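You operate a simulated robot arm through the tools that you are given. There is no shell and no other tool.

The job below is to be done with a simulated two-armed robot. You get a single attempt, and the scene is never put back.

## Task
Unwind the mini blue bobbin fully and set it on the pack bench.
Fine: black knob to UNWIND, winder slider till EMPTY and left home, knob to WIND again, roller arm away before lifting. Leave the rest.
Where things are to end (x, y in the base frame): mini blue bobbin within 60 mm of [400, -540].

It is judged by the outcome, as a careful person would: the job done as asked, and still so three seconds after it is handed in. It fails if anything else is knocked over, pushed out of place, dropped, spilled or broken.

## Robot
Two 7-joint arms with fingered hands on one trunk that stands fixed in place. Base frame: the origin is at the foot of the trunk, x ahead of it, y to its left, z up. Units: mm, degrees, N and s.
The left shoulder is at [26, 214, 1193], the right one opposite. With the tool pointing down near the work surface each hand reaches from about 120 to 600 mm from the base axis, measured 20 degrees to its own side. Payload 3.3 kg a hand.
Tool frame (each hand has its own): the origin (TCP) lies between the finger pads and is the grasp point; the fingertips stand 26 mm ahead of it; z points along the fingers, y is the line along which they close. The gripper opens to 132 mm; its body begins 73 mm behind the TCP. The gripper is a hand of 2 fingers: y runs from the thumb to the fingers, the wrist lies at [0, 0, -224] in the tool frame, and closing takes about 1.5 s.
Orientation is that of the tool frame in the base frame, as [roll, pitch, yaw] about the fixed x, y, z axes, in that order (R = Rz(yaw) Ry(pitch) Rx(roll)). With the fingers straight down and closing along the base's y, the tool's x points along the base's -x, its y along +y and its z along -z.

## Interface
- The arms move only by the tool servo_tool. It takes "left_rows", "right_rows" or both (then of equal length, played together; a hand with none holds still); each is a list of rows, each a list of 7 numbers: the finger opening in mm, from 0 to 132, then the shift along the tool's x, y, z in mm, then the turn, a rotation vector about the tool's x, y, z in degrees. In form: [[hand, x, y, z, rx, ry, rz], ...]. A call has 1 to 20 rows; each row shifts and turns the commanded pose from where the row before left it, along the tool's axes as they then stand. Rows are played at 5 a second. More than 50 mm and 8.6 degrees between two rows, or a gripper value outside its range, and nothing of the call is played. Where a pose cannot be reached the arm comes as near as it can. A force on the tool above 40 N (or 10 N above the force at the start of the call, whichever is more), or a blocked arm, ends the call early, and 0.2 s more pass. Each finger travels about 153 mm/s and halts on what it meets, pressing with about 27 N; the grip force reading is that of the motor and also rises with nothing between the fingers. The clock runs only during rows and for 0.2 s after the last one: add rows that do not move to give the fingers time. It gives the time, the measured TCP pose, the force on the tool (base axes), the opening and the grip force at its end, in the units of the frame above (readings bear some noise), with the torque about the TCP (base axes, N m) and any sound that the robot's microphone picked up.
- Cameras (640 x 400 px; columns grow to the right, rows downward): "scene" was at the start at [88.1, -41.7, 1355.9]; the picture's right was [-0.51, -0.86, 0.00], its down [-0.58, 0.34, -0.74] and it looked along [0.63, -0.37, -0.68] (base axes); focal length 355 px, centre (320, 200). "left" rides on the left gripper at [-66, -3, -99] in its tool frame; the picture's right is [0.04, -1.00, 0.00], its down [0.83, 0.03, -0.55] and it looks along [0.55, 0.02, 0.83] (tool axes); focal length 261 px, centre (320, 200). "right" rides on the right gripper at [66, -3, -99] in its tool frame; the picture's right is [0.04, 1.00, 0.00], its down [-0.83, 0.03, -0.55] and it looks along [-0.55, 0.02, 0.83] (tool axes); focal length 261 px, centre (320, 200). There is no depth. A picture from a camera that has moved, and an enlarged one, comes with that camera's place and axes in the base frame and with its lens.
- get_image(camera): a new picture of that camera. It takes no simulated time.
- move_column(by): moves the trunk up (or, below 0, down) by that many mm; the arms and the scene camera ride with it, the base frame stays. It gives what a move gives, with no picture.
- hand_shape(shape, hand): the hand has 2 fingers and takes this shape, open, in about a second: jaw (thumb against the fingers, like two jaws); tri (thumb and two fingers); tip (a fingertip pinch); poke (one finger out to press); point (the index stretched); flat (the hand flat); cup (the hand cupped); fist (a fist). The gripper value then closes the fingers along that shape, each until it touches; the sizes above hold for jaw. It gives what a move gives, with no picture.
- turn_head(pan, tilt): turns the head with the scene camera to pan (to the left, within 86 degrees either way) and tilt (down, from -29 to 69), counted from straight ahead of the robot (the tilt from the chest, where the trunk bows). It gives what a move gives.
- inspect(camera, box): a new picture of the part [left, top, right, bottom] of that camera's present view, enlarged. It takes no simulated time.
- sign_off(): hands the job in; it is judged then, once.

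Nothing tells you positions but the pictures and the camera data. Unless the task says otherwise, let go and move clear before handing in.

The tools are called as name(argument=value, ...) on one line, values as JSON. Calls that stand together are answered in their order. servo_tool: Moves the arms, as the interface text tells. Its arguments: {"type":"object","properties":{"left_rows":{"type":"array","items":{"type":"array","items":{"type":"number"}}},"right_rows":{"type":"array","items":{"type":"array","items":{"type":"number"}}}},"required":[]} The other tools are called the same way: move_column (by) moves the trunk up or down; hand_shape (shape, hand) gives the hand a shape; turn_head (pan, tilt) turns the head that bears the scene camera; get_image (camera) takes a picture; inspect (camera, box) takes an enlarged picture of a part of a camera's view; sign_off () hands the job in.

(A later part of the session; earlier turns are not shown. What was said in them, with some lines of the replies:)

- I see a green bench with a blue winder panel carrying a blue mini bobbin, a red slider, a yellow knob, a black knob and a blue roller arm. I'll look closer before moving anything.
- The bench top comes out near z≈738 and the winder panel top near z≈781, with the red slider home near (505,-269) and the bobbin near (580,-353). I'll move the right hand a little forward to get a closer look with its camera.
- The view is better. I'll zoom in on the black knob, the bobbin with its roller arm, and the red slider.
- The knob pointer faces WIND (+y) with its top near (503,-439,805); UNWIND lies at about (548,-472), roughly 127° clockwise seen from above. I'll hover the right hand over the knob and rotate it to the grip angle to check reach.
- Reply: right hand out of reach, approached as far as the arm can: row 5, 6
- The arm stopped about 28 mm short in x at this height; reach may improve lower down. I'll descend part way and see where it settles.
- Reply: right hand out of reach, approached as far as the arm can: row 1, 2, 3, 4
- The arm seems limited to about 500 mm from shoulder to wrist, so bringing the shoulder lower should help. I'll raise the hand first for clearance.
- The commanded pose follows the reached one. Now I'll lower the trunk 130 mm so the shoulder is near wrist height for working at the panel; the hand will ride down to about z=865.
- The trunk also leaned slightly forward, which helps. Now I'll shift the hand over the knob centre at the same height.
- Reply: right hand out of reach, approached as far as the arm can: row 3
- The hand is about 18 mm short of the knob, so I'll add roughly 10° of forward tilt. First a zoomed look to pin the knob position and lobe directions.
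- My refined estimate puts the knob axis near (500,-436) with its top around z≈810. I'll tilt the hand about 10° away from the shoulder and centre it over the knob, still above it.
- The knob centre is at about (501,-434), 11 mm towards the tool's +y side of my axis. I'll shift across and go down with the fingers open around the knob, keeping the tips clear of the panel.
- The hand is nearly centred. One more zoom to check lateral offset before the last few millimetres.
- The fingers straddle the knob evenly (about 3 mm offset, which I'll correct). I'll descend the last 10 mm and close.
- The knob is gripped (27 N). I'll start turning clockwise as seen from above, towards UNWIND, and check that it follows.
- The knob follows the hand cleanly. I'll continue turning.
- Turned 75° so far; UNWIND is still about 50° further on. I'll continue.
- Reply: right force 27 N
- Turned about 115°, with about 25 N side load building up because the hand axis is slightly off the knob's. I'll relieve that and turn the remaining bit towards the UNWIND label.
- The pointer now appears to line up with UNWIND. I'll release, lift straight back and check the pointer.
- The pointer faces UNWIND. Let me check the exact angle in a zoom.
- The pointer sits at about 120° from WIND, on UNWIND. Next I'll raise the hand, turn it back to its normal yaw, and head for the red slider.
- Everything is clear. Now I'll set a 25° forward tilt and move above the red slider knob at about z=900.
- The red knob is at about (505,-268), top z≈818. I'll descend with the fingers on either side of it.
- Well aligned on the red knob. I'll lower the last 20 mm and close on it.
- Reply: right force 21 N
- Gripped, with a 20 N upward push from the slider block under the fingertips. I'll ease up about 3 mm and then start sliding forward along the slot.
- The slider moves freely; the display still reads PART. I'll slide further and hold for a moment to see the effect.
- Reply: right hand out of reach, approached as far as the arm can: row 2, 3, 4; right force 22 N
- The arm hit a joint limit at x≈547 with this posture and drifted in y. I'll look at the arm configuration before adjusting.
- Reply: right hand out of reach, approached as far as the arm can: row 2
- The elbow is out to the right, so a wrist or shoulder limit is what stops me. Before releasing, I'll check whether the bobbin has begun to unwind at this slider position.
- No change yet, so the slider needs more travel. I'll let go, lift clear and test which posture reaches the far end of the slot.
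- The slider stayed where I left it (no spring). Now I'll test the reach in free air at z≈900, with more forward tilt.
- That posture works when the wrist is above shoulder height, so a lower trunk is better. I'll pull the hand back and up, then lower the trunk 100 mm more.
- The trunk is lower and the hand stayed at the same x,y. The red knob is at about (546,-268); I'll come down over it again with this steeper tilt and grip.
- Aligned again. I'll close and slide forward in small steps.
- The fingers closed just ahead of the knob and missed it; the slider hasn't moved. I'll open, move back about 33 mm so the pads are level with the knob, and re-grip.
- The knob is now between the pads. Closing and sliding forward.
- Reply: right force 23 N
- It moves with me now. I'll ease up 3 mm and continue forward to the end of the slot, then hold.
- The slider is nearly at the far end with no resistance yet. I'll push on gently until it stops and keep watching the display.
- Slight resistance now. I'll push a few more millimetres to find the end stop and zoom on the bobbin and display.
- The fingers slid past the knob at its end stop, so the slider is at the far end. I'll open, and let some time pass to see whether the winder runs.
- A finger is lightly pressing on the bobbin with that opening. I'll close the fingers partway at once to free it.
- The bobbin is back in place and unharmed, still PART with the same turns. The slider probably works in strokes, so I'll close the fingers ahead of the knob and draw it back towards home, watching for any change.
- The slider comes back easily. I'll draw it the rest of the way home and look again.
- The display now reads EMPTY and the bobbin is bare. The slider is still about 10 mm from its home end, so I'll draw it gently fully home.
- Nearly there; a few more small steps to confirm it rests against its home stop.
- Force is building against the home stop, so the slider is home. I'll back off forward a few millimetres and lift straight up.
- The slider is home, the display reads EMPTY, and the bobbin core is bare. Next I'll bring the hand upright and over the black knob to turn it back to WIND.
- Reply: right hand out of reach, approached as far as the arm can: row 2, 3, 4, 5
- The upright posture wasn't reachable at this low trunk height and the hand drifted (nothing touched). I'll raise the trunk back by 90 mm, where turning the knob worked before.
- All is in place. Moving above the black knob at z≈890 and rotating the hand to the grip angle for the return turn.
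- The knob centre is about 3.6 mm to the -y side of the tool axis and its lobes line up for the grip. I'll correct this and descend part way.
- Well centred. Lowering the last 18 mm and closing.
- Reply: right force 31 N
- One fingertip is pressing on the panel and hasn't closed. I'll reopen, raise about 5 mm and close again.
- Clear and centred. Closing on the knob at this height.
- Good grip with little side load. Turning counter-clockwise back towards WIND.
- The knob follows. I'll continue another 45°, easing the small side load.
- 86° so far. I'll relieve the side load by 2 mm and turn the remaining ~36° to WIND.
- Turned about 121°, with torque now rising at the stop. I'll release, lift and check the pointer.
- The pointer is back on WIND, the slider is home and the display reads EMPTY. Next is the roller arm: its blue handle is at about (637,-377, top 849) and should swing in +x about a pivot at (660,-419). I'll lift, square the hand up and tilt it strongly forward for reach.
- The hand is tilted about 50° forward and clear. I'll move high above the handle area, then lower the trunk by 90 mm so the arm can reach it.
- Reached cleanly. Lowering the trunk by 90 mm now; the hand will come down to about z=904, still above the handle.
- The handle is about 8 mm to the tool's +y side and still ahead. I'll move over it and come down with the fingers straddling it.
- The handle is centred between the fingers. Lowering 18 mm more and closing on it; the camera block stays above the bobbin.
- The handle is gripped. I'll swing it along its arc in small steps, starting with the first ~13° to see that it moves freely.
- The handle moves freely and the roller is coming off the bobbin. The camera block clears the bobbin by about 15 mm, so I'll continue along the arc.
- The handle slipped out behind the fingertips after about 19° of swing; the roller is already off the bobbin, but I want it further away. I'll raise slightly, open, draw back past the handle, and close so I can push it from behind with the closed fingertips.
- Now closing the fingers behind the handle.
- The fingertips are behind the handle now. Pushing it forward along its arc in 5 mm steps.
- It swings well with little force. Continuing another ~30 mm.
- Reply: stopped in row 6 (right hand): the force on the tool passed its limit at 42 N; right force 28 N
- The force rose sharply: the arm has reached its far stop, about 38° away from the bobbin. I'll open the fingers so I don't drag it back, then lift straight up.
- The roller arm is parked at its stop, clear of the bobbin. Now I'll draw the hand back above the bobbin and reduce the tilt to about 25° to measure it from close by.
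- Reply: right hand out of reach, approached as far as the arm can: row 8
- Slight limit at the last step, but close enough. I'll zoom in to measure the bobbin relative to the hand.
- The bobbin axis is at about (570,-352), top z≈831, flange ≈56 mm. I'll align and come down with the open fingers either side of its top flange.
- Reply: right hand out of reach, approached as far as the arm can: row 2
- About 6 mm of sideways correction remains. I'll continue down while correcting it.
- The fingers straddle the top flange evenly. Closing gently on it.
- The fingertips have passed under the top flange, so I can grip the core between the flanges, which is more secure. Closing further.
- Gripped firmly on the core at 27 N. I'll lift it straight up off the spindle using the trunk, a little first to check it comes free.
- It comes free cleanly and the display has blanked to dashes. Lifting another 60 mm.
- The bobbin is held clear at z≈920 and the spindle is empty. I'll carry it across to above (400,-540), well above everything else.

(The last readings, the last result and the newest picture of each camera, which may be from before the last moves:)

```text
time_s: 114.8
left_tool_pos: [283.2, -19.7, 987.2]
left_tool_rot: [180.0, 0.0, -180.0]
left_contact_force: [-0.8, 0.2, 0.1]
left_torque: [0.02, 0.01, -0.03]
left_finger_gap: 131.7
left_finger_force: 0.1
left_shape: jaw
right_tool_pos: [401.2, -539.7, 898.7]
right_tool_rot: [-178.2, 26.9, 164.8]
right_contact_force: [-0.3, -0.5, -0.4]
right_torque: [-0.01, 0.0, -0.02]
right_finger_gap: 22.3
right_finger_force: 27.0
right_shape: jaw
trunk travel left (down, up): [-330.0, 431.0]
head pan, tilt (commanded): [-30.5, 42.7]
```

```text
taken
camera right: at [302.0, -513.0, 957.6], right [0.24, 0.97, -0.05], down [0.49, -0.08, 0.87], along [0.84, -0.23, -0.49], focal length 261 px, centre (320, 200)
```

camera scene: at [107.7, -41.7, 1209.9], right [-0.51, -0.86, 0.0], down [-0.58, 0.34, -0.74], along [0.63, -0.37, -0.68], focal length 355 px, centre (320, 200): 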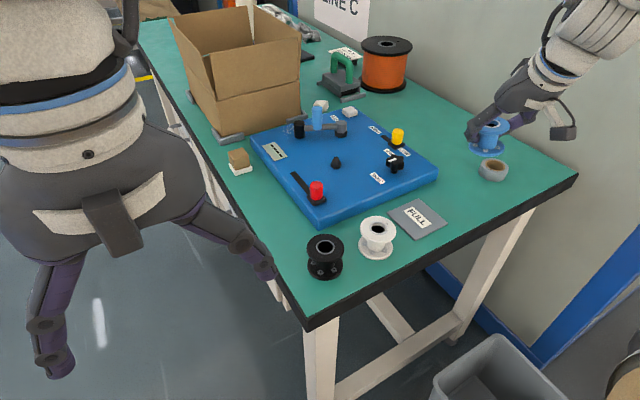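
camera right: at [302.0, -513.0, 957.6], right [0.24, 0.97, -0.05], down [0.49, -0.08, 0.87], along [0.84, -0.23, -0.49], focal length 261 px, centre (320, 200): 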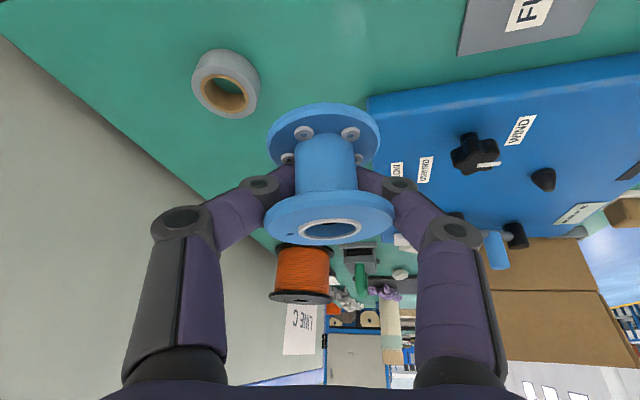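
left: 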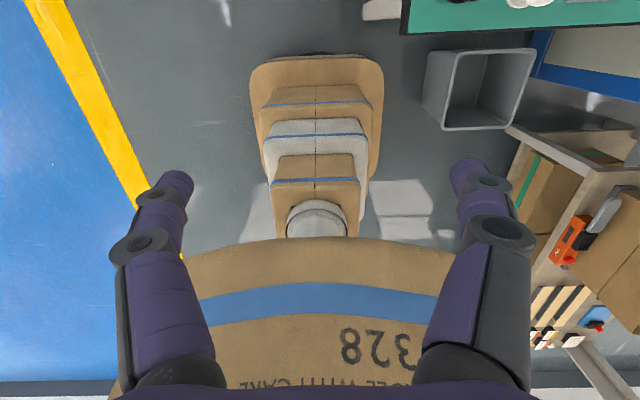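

It's above the target. Let me check how level the bobbin is in the grip before lowering.

inspect(camera="scene", box=[440, 70, 560, 200])

inspect(camera="right", box=[240, 80, 420, 260])

```text
3.08 times, centred on (500, 135) of scene
camera zoom: at [107.7, -41.7, 1209.9], right [-0.51, -0.86, 0.0], down [-0.58, 0.34, -0.74], along [0.63, -0.37, -0.68], focal length 1092 px, centre (-234, 400)
```

zoom: 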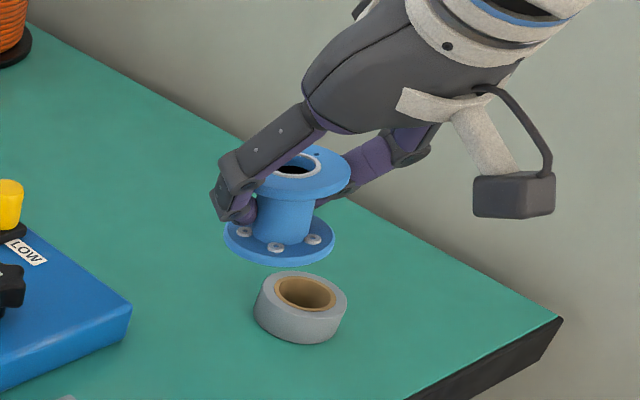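

```text
2.22 times, centred on (330, 170) of right
camera zoom: at [302.0, -513.0, 957.6], right [0.24, 0.97, -0.05], down [0.49, -0.08, 0.87], along [0.84, -0.23, -0.49], focal length 579 px, centre (298, 267)
```

zoom: 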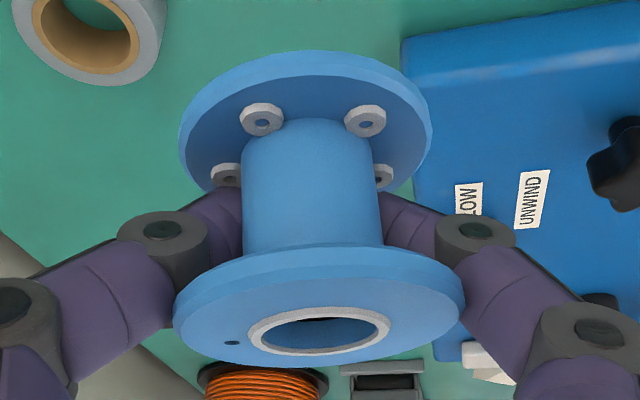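

The bobbin hangs about 8° off vertical in the grip. I'll level it with a small rotation, then check again.

servo_tool(right_rows=[[16, 0, 0, 0, -2.5, -2.8, 1.3], [16, 0, 0, 0, -2.5, -2.8, 1.3], [16, 0, 0, 0, 0, 0, 0]])

inspect(camera="scene", box=[440, 70, 560, 200])

inspect(camera="right", box=[240, 80, 420, 260])

```text
time_s: 115.6
left_tool_pos: [282.3, -17.1, 988.0]
left_tool_rot: [179.9, 0.0, -179.9]
left_contact_force: [0.0, 0.0, -0.5]
left_torque: [-0.03, -0.02, 0.03]
left_finger_gap: 131.9
left_finger_force: 0.1
left_shape: jaw
right_tool_pos: [401.7, -539.2, 899.0]
right_tool_rot: [175.1, 32.5, 161.7]
right_contact_force: [0.9, 0.4, -0.1]
right_torque: [-0.02, 0.02, 0.0]
right_finger_gap: 22.2
right_finger_force: 27.4
right_shape: jaw
trunk travel left (down, up): [-330.0, 431.0]
head pan, tilt (commanded): [-30.5, 42.7]
```

```text
3.08 times, centred on (500, 135) of scene
camera zoom: at [107.5, -41.7, 1209.9], right [-0.51, -0.86, 0.0], down [-0.58, 0.34, -0.74], along [0.63, -0.37, -0.68], focal length 1092 px, centre (-234, 400)
```

zoom: 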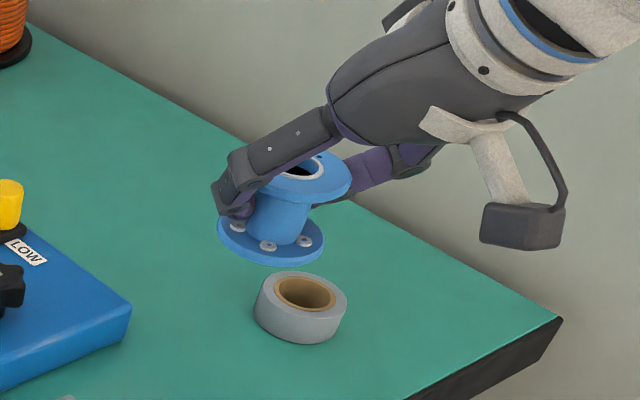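

```text
2.22 times, centred on (330, 170) of right
camera zoom: at [295.6, -516.3, 946.9], right [0.24, 0.97, 0.05], down [0.38, -0.14, 0.91], along [0.89, -0.2, -0.4], focal length 579 px, centre (298, 267)
```

zoom: 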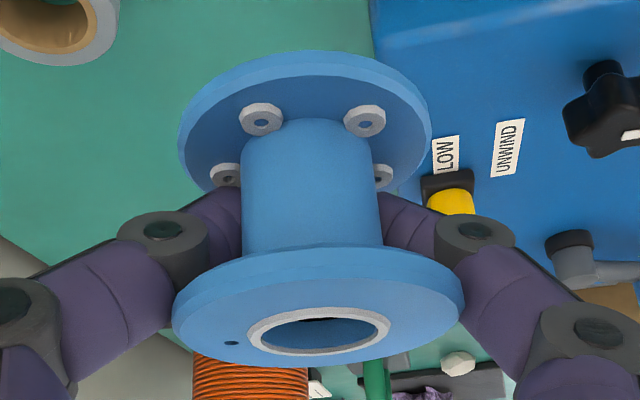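

From the scene view I slightly over-corrected; I'll take back about 3° and then start lowering towards the bench.

servo_tool(right_rows=[[16, 0, 0, 0, 2.5, 0.8, -1.5], [16, 0, 0, 0, 0, 0, 0]])

inspect(camera="scene", box=[440, 70, 560, 200])

```text
time_s: 116.2
left_tool_pos: [283.8, -18.6, 987.1]
left_tool_rot: [-180.0, 0.0, 180.0]
left_contact_force: [0.4, -0.1, 0.6]
left_torque: [-0.01, -0.03, 0.0]
left_finger_gap: 131.8
left_finger_force: 0.1
left_shape: jaw
right_tool_pos: [400.0, -539.9, 897.6]
right_tool_rot: [178.7, 31.7, 163.5]
right_contact_force: [-0.3, -0.6, -1.3]
right_torque: [-0.01, -0.02, 0.01]
right_finger_gap: 22.5
right_finger_force: 27.2
right_shape: jaw
trunk travel left (down, up): [-330.0, 431.0]
head pan, tilt (commanded): [-30.5, 42.7]
```

```text
3.08 times, centred on (500, 135) of scene
camera zoom: at [107.6, -41.9, 1209.9], right [-0.51, -0.86, 0.0], down [-0.58, 0.34, -0.74], along [0.63, -0.37, -0.68], focal length 1092 px, centre (-234, 400)
```

zoom: 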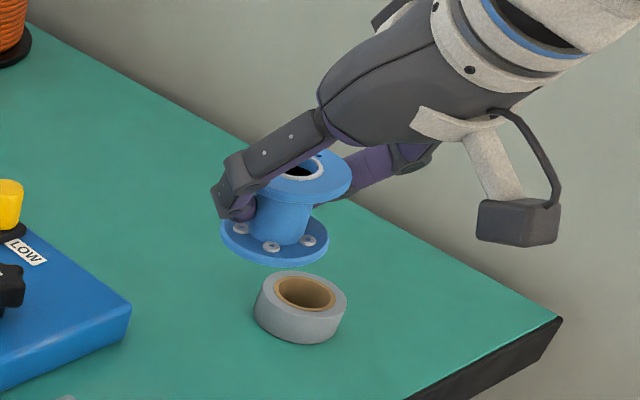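

Level within a couple of degrees. Lowering towards the bench at (400,-540).

servo_tool(right_rows=[[16, 5.26, -0.2, 8.5, 0, 0, 0], [16, 5.26, -0.2, 8.5, 0, 0, 0], [16, 5.26, -0.2, 8.5, 0, 0, 0], [16, 5.26, -0.2, 8.5, 0, 0, 0], [16, 5.26, -0.2, 8.5, 0, 0, 0], [16, 5.26, -0.2, 8.5, 0, 0, 0], [16, 5.26, -0.2, 8.5, 0, 0, 0], [16, 5.26, -0.2, 8.5, 0, 0, 0], [16, 5.26, -0.2, 8.5, 0, 0, 0], [16, 0, 0, 0, 0, 0, 0]])

get_image(camera="scene")

inspect(camera="scene", box=[420, 120, 560, 250])

get_image(camera="right")

```text
time_s: 118.4
left_tool_pos: [282.4, -18.6, 987.3]
left_tool_rot: [-179.9, 0.0, -180.0]
left_contact_force: [0.0, 0.0, -0.1]
left_torque: [0.02, -0.05, 0.02]
left_finger_gap: 131.8
left_finger_force: 0.1
left_shape: jaw
right_tool_pos: [401.7, -539.9, 807.7]
right_tool_rot: [178.6, 31.8, 163.6]
right_contact_force: [0.1, 0.0, 0.4]
right_torque: [-0.01, 0.01, 0.02]
right_finger_gap: 22.2
right_finger_force: 27.1
right_shape: jaw
trunk travel left (down, up): [-330.0, 431.0]
head pan, tilt (commanded): [-30.5, 42.7]
```

```text
taken
camera scene: at [107.6, -41.8, 1209.9], right [-0.51, -0.86, 0.0], down [-0.58, 0.34, -0.74], along [0.63, -0.37, -0.68], focal length 355 px, centre (320, 200)
```

scene: 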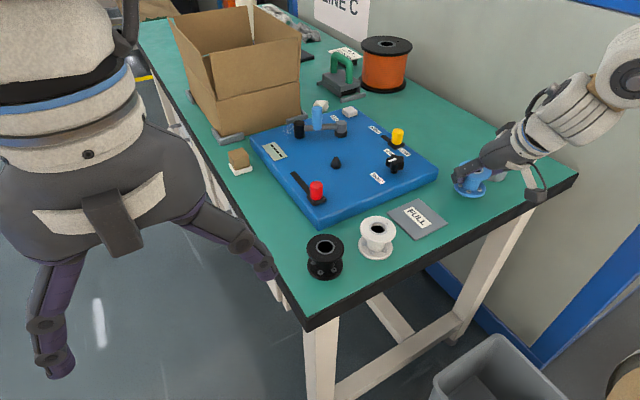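

```text
3.08 times, centred on (490, 185) of scene
camera zoom: at [107.6, -41.8, 1209.9], right [-0.51, -0.86, 0.0], down [-0.58, 0.34, -0.74], along [0.63, -0.37, -0.68], focal length 1092 px, centre (-203, 246)
```

zoom: 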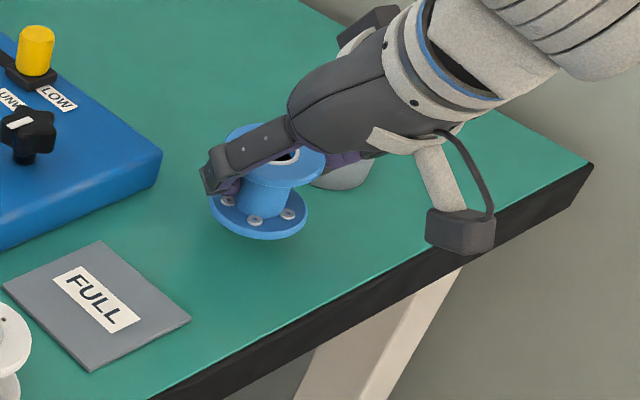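

```text
taken
camera right: at [296.3, -514.0, 857.9], right [0.24, 0.97, 0.0], down [0.41, -0.1, 0.91], along [0.88, -0.22, -0.42], focal length 261 px, centre (320, 200)
```

right: 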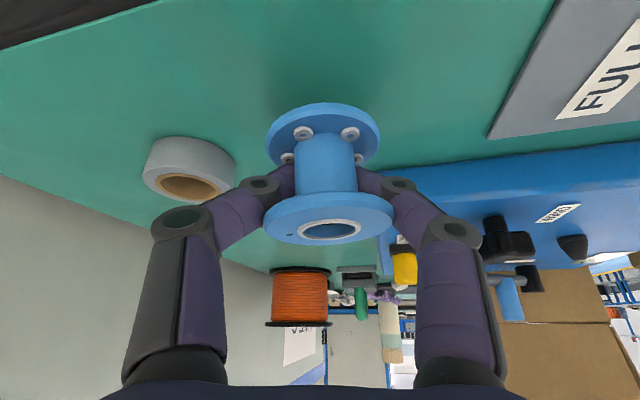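

Still about 20–25 mm above the bench, clear of the tape and the FULL plate. Lowering in small steps until contact.

servo_tool(right_rows=[[16, 2.63, -0.1, 4.25, 0, 0, 0], [16, 2.63, -0.1, 4.25, 0, 0, 0], [16, 2.63, -0.1, 4.25, 0, 0, 0], [16, 1.3, 0, 2.1, 0, 0, 0], [16, 0, 0, 0, 0, 0, 0]])

inspect(camera="scene", box=[420, 120, 560, 250])

```text
time_s: 119.6
left_tool_pos: [281.9, -18.2, 988.4]
left_tool_rot: [179.9, 0.1, -180.0]
left_contact_force: [0.0, 0.3, -0.1]
left_torque: [-0.04, -0.01, 0.01]
left_finger_gap: 131.8
left_finger_force: 0.0
left_shape: jaw
right_tool_pos: [401.1, -539.6, 791.6]
right_tool_rot: [178.6, 31.8, 163.4]
right_contact_force: [0.2, -1.5, 8.4]
right_torque: [0.11, -0.13, -0.04]
right_finger_gap: 22.2
right_finger_force: 26.9
right_shape: jaw
trunk travel left (down, up): [-330.0, 431.0]
head pan, tilt (commanded): [-30.5, 42.7]
```

```text
3.08 times, centred on (490, 185) of scene
camera zoom: at [107.0, -41.3, 1210.0], right [-0.51, -0.86, 0.0], down [-0.58, 0.34, -0.74], along [0.63, -0.37, -0.68], focal length 1092 px, centre (-203, 246)
```

zoom: 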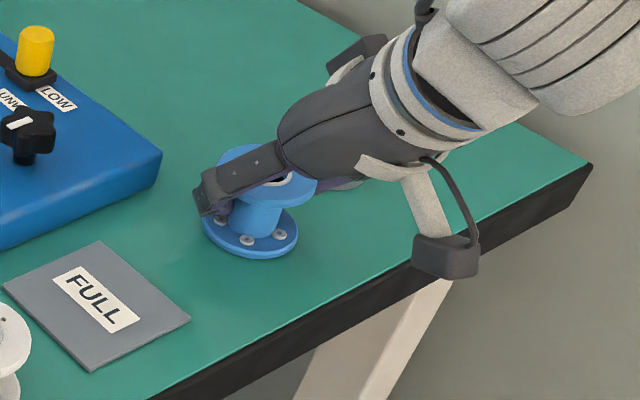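

Contact at about 8 N: the bobbin is on the bench. I'll settle it 1 mm and open the fingers slowly.

servo_tool(right_rows=[[16, 0.5, 0, 0.9, 0, 0, 0], [20, 0, 0, 0, 0, 0, 0], [24, 0, 0, 0, 0, 0, 0], [28, 0, 0, 0, 0, 0, 0], [34, 0, 0, 0, 0, 0, 0], [42, 0, 0, 0, 0, 0, 0], [52, 0, 0, 0, 0, 0, 0], [64, 0, 0, 0, 0, 0, 0], [76, 0, 0, 0, 0, 0, 0], [86, 0, 0, 0, 0, 0, 0], [86, 0, 0, 0, 0, 0, 0]])

get_image(camera="right")

inspect(camera="scene", box=[420, 120, 560, 250])

```text
time_s: 122.0
left_tool_pos: [282.4, -18.9, 987.2]
left_tool_rot: [-180.0, 0.0, 180.0]
left_contact_force: [0.0, -1.1, -0.1]
left_torque: [0.02, 0.0, 0.0]
left_finger_gap: 132.0
left_finger_force: 0.0
left_shape: jaw
right_tool_pos: [400.4, -538.7, 790.1]
right_tool_rot: [178.7, 31.8, 163.5]
right_contact_force: [-0.3, -0.5, 0.2]
right_torque: [0.0, 0.01, 0.0]
right_finger_gap: 85.7
right_finger_force: 0.0
right_shape: jaw
trunk travel left (down, up): [-330.0, 431.0]
head pan, tilt (commanded): [-30.5, 42.7]
```

```text
taken
camera right: at [296.1, -514.1, 839.9], right [0.24, 0.97, 0.0], down [0.41, -0.1, 0.91], along [0.88, -0.22, -0.42], focal length 261 px, centre (320, 200)
```

right: 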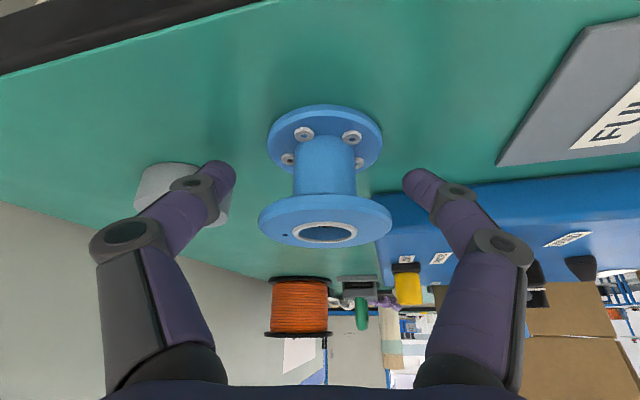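

```text
3.08 times, centred on (490, 185) of scene
camera zoom: at [107.6, -41.8, 1209.9], right [-0.51, -0.86, 0.0], down [-0.58, 0.34, -0.74], along [0.63, -0.37, -0.68], focal length 1092 px, centre (-203, 246)
```

zoom: 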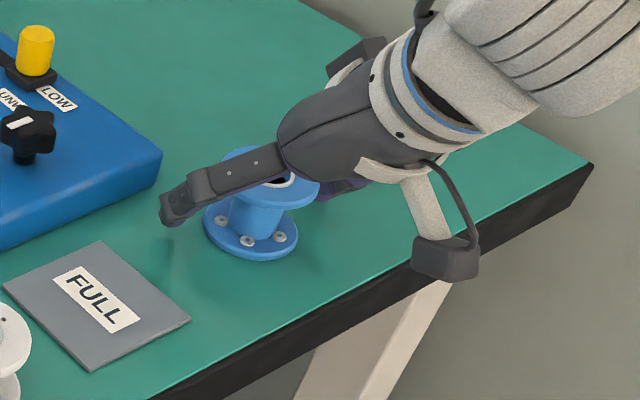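

The bobbin stands free and upright. Lifting the hand straight up and away.

servo_tool(right_rows=[[92, 0, 0, 0, 0, 0, 0], [92, -5.26, 0.2, -8.5, 0, 0, 0], [92, -5.26, 0.2, -8.5, 0, 0, 0], [92, -5.26, 0.2, -8.5, 0, 0, 0], [92, -5.26, 0.2, -8.5, 0, 0, 0], [92, -5.26, 0.2, -8.5, 0, 0, 0], [92, -5.26, 0.2, -8.5, 0, 0, 0], [92, -5.26, 0.2, -8.5, 0, 0, 0], [92, -5.26, 0.2, -8.5, 0, 0, 0], [92, -5.26, 0.2, -8.5, 0, 0, 0], [92, -5.26, 0.2, -8.5, 0, 0, 0], [92, -5.26, 0.2, -8.5, 0, 0, 0], [92, -5.26, 0.2, -8.5, 0, 0, 0], [92, 0, 0, 0, 0, 0, 0]])

get_image(camera="scene")

get_image(camera="right")

```text
time_s: 125.0
left_tool_pos: [282.5, -18.4, 988.3]
left_tool_rot: [-180.0, 0.0, 180.0]
left_contact_force: [-0.5, 0.6, -0.7]
left_torque: [-0.01, 0.02, -0.02]
left_finger_gap: 131.9
left_finger_force: 0.1
left_shape: jaw
right_tool_pos: [405.5, -533.9, 879.0]
right_tool_rot: [178.6, 31.7, 163.8]
right_contact_force: [-0.2, 0.5, 0.3]
right_torque: [-0.01, 0.0, -0.01]
right_finger_gap: 91.2
right_finger_force: 0.1
right_shape: jaw
right hand out of reach, approached as far as the arm can: row 9, 10, 11, 12, 13
trunk travel left (down, up): [-330.0, 431.0]
head pan, tilt (commanded): [-30.5, 42.7]
```

```text
taken
camera scene: at [107.6, -41.8, 1209.9], right [-0.51, -0.86, 0.0], down [-0.58, 0.34, -0.74], along [0.63, -0.37, -0.68], focal length 355 px, centre (320, 200)
```

scene: 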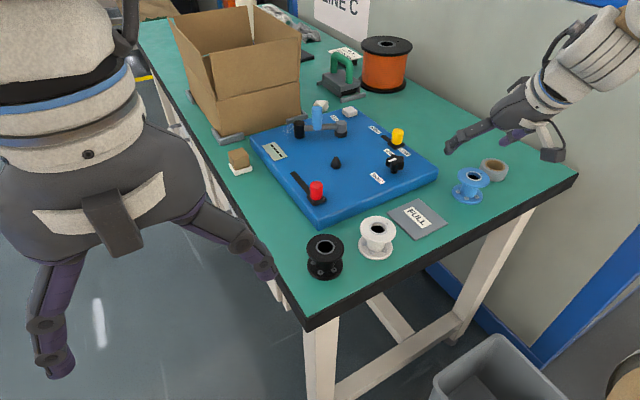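

```text
taken
camera right: at [300.1, -509.6, 928.4], right [0.23, 0.97, 0.0], down [0.41, -0.1, 0.91], along [0.88, -0.21, -0.42], focal length 261 px, centre (320, 200)
```

right: 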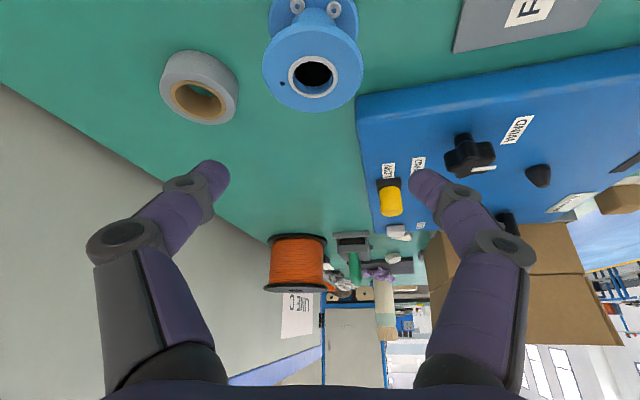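

The bobbin is standing on the bench near the target. I'll verify its position and the overall scene in zooms.

inspect(camera="scene", box=[420, 130, 540, 230])

inspect(camera="scene", box=[230, 80, 450, 240])

inspect(camera="right", box=[220, 0, 400, 130])

```text
4.00 times, centred on (480, 180) of scene
camera zoom: at [107.6, -41.8, 1209.9], right [-0.51, -0.86, 0.0], down [-0.58, 0.34, -0.74], along [0.63, -0.37, -0.68], focal length 1420 px, centre (-320, 280)
```

zoom: 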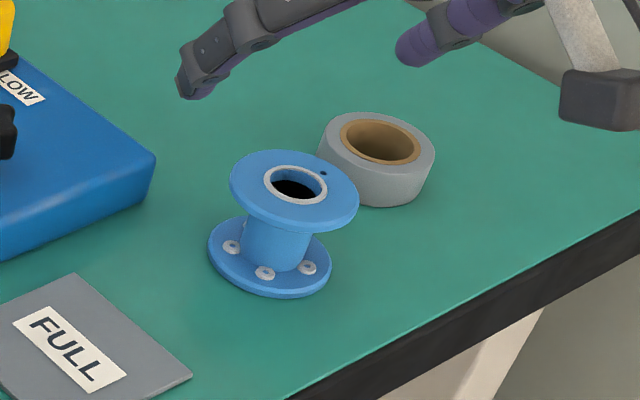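

```text
2.50 times, centred on (340, 160) of scene
camera zoom: at [107.6, -41.8, 1209.9], right [-0.51, -0.86, 0.0], down [-0.58, 0.34, -0.74], along [0.63, -0.37, -0.68], focal length 887 px, centre (270, 300)
```

zoom: 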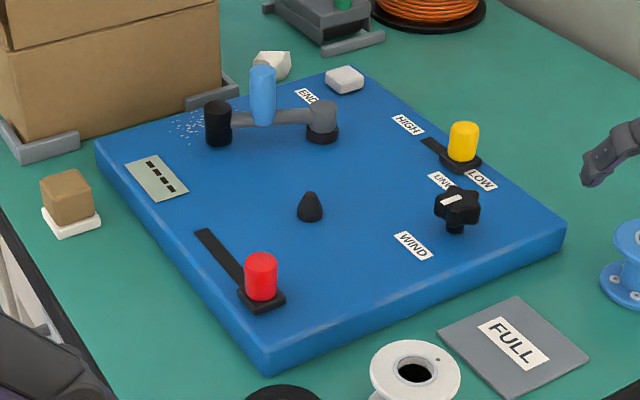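

```text
3.08 times, centred on (310, 65) of right
camera zoom: at [300.1, -509.6, 928.4], right [0.23, 0.97, 0.0], down [0.41, -0.1, 0.91], along [0.88, -0.21, -0.42], focal length 802 px, centre (351, 615)
```

zoom: 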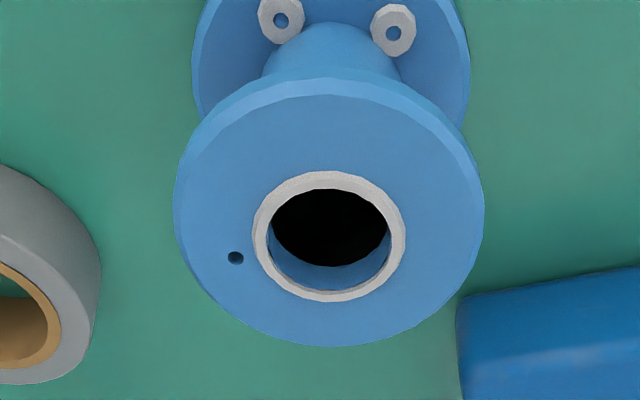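

The bobbin is at roughly (410,-542), empty and upright, within tolerance. I'll raise the trunk to move the hand further clear and make a final check of the knob, slider and the rest.

move_column(by=80)

get_image(camera="scene")

inspect(camera="scene", box=[340, 130, 430, 220])

get_image(camera="right")

```text
time_s: 126.2
left_tool_pos: [282.1, -19.6, 1065.7]
left_tool_rot: [180.0, -0.1, -180.0]
left_contact_force: [0.2, 0.5, 0.3]
left_torque: [0.01, -0.04, -0.01]
left_finger_gap: 131.7
left_finger_force: 0.1
left_shape: jaw
right_tool_pos: [405.7, -533.7, 958.7]
right_tool_rot: [178.7, 31.7, 163.5]
right_contact_force: [-0.1, -1.5, -0.1]
right_torque: [0.05, -0.05, -0.02]
right_finger_gap: 91.6
right_finger_force: 0.0
right_shape: jaw
trunk travel left (down, up): [-410.0, 351.0]
head pan, tilt (commanded): [-30.5, 42.7]
```

```text
taken
camera scene: at [95.2, -41.9, 1290.5], right [-0.51, -0.86, 0.0], down [-0.58, 0.34, -0.74], along [0.63, -0.37, -0.68], focal length 355 px, centre (320, 200)
```

scene: 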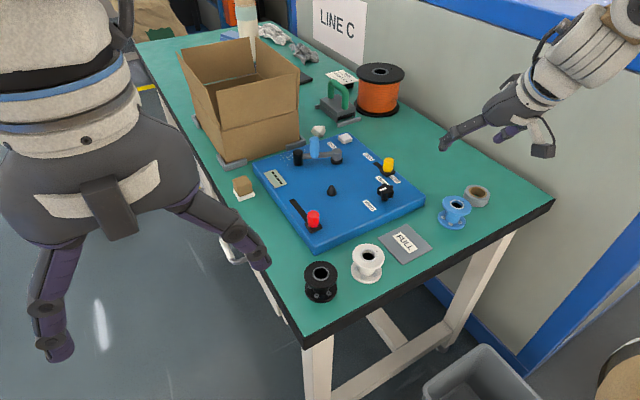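

```text
4.44 times, centred on (385, 175) of scene
camera zoom: at [95.2, -41.9, 1290.5], right [-0.51, -0.86, 0.0], down [-0.58, 0.34, -0.74], along [0.63, -0.37, -0.68], focal length 1577 px, centre (31, 311)
```

zoom: 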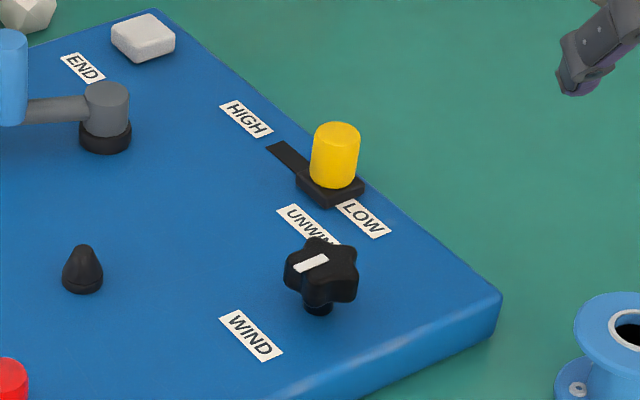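

```text
taken
camera right: at [300.5, -508.8, 1008.1], right [0.24, 0.97, 0.0], down [0.41, -0.1, 0.91], along [0.88, -0.22, -0.42], focal length 261 px, centre (320, 200)
```

right: 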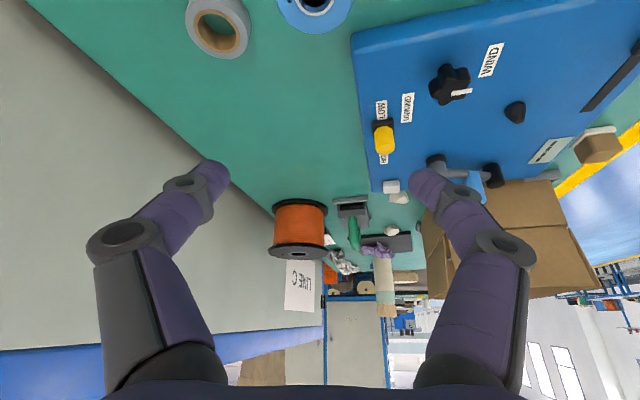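

The checks look right:
- **Bobbin:** the mini blue bobbin is bare and upright on the bench at about (410,-542).
- **Knob:** the black knob is back on WIND.
- **Slider:** the red slider is home.
- **Roller arm:** it is parked clear of the spindle.
- **Rest of the scene:** nothing else looks disturbed.

The hand is empty and clear, so I'm handing the job in.

sign_off()

```text
The job is handed in.
```

The mini blue bobbin is fully unwound and standing upright on the pack bench at about (410, -542), roughly 10 mm from the target. I've handed the job in; no verdict came back.

- **Unwinding:** I turned the black knob to UNWIND, and one full out-and-back stroke of the winder slider brought the display to EMPTY.
- **Slider and knob:** the slider is against its home stop, and the knob is back on WIND.
- **Roller arm:** I swung it to its far stop before lifting, and left it there.
- **A brief touch:** while working the slider, one finger pressed lightly on the bobbin and shifted it a few millimetres on its spindle. It settled back once I closed the fingers.

In the final pictures nothing else looks moved, and the hand is empty and clear.
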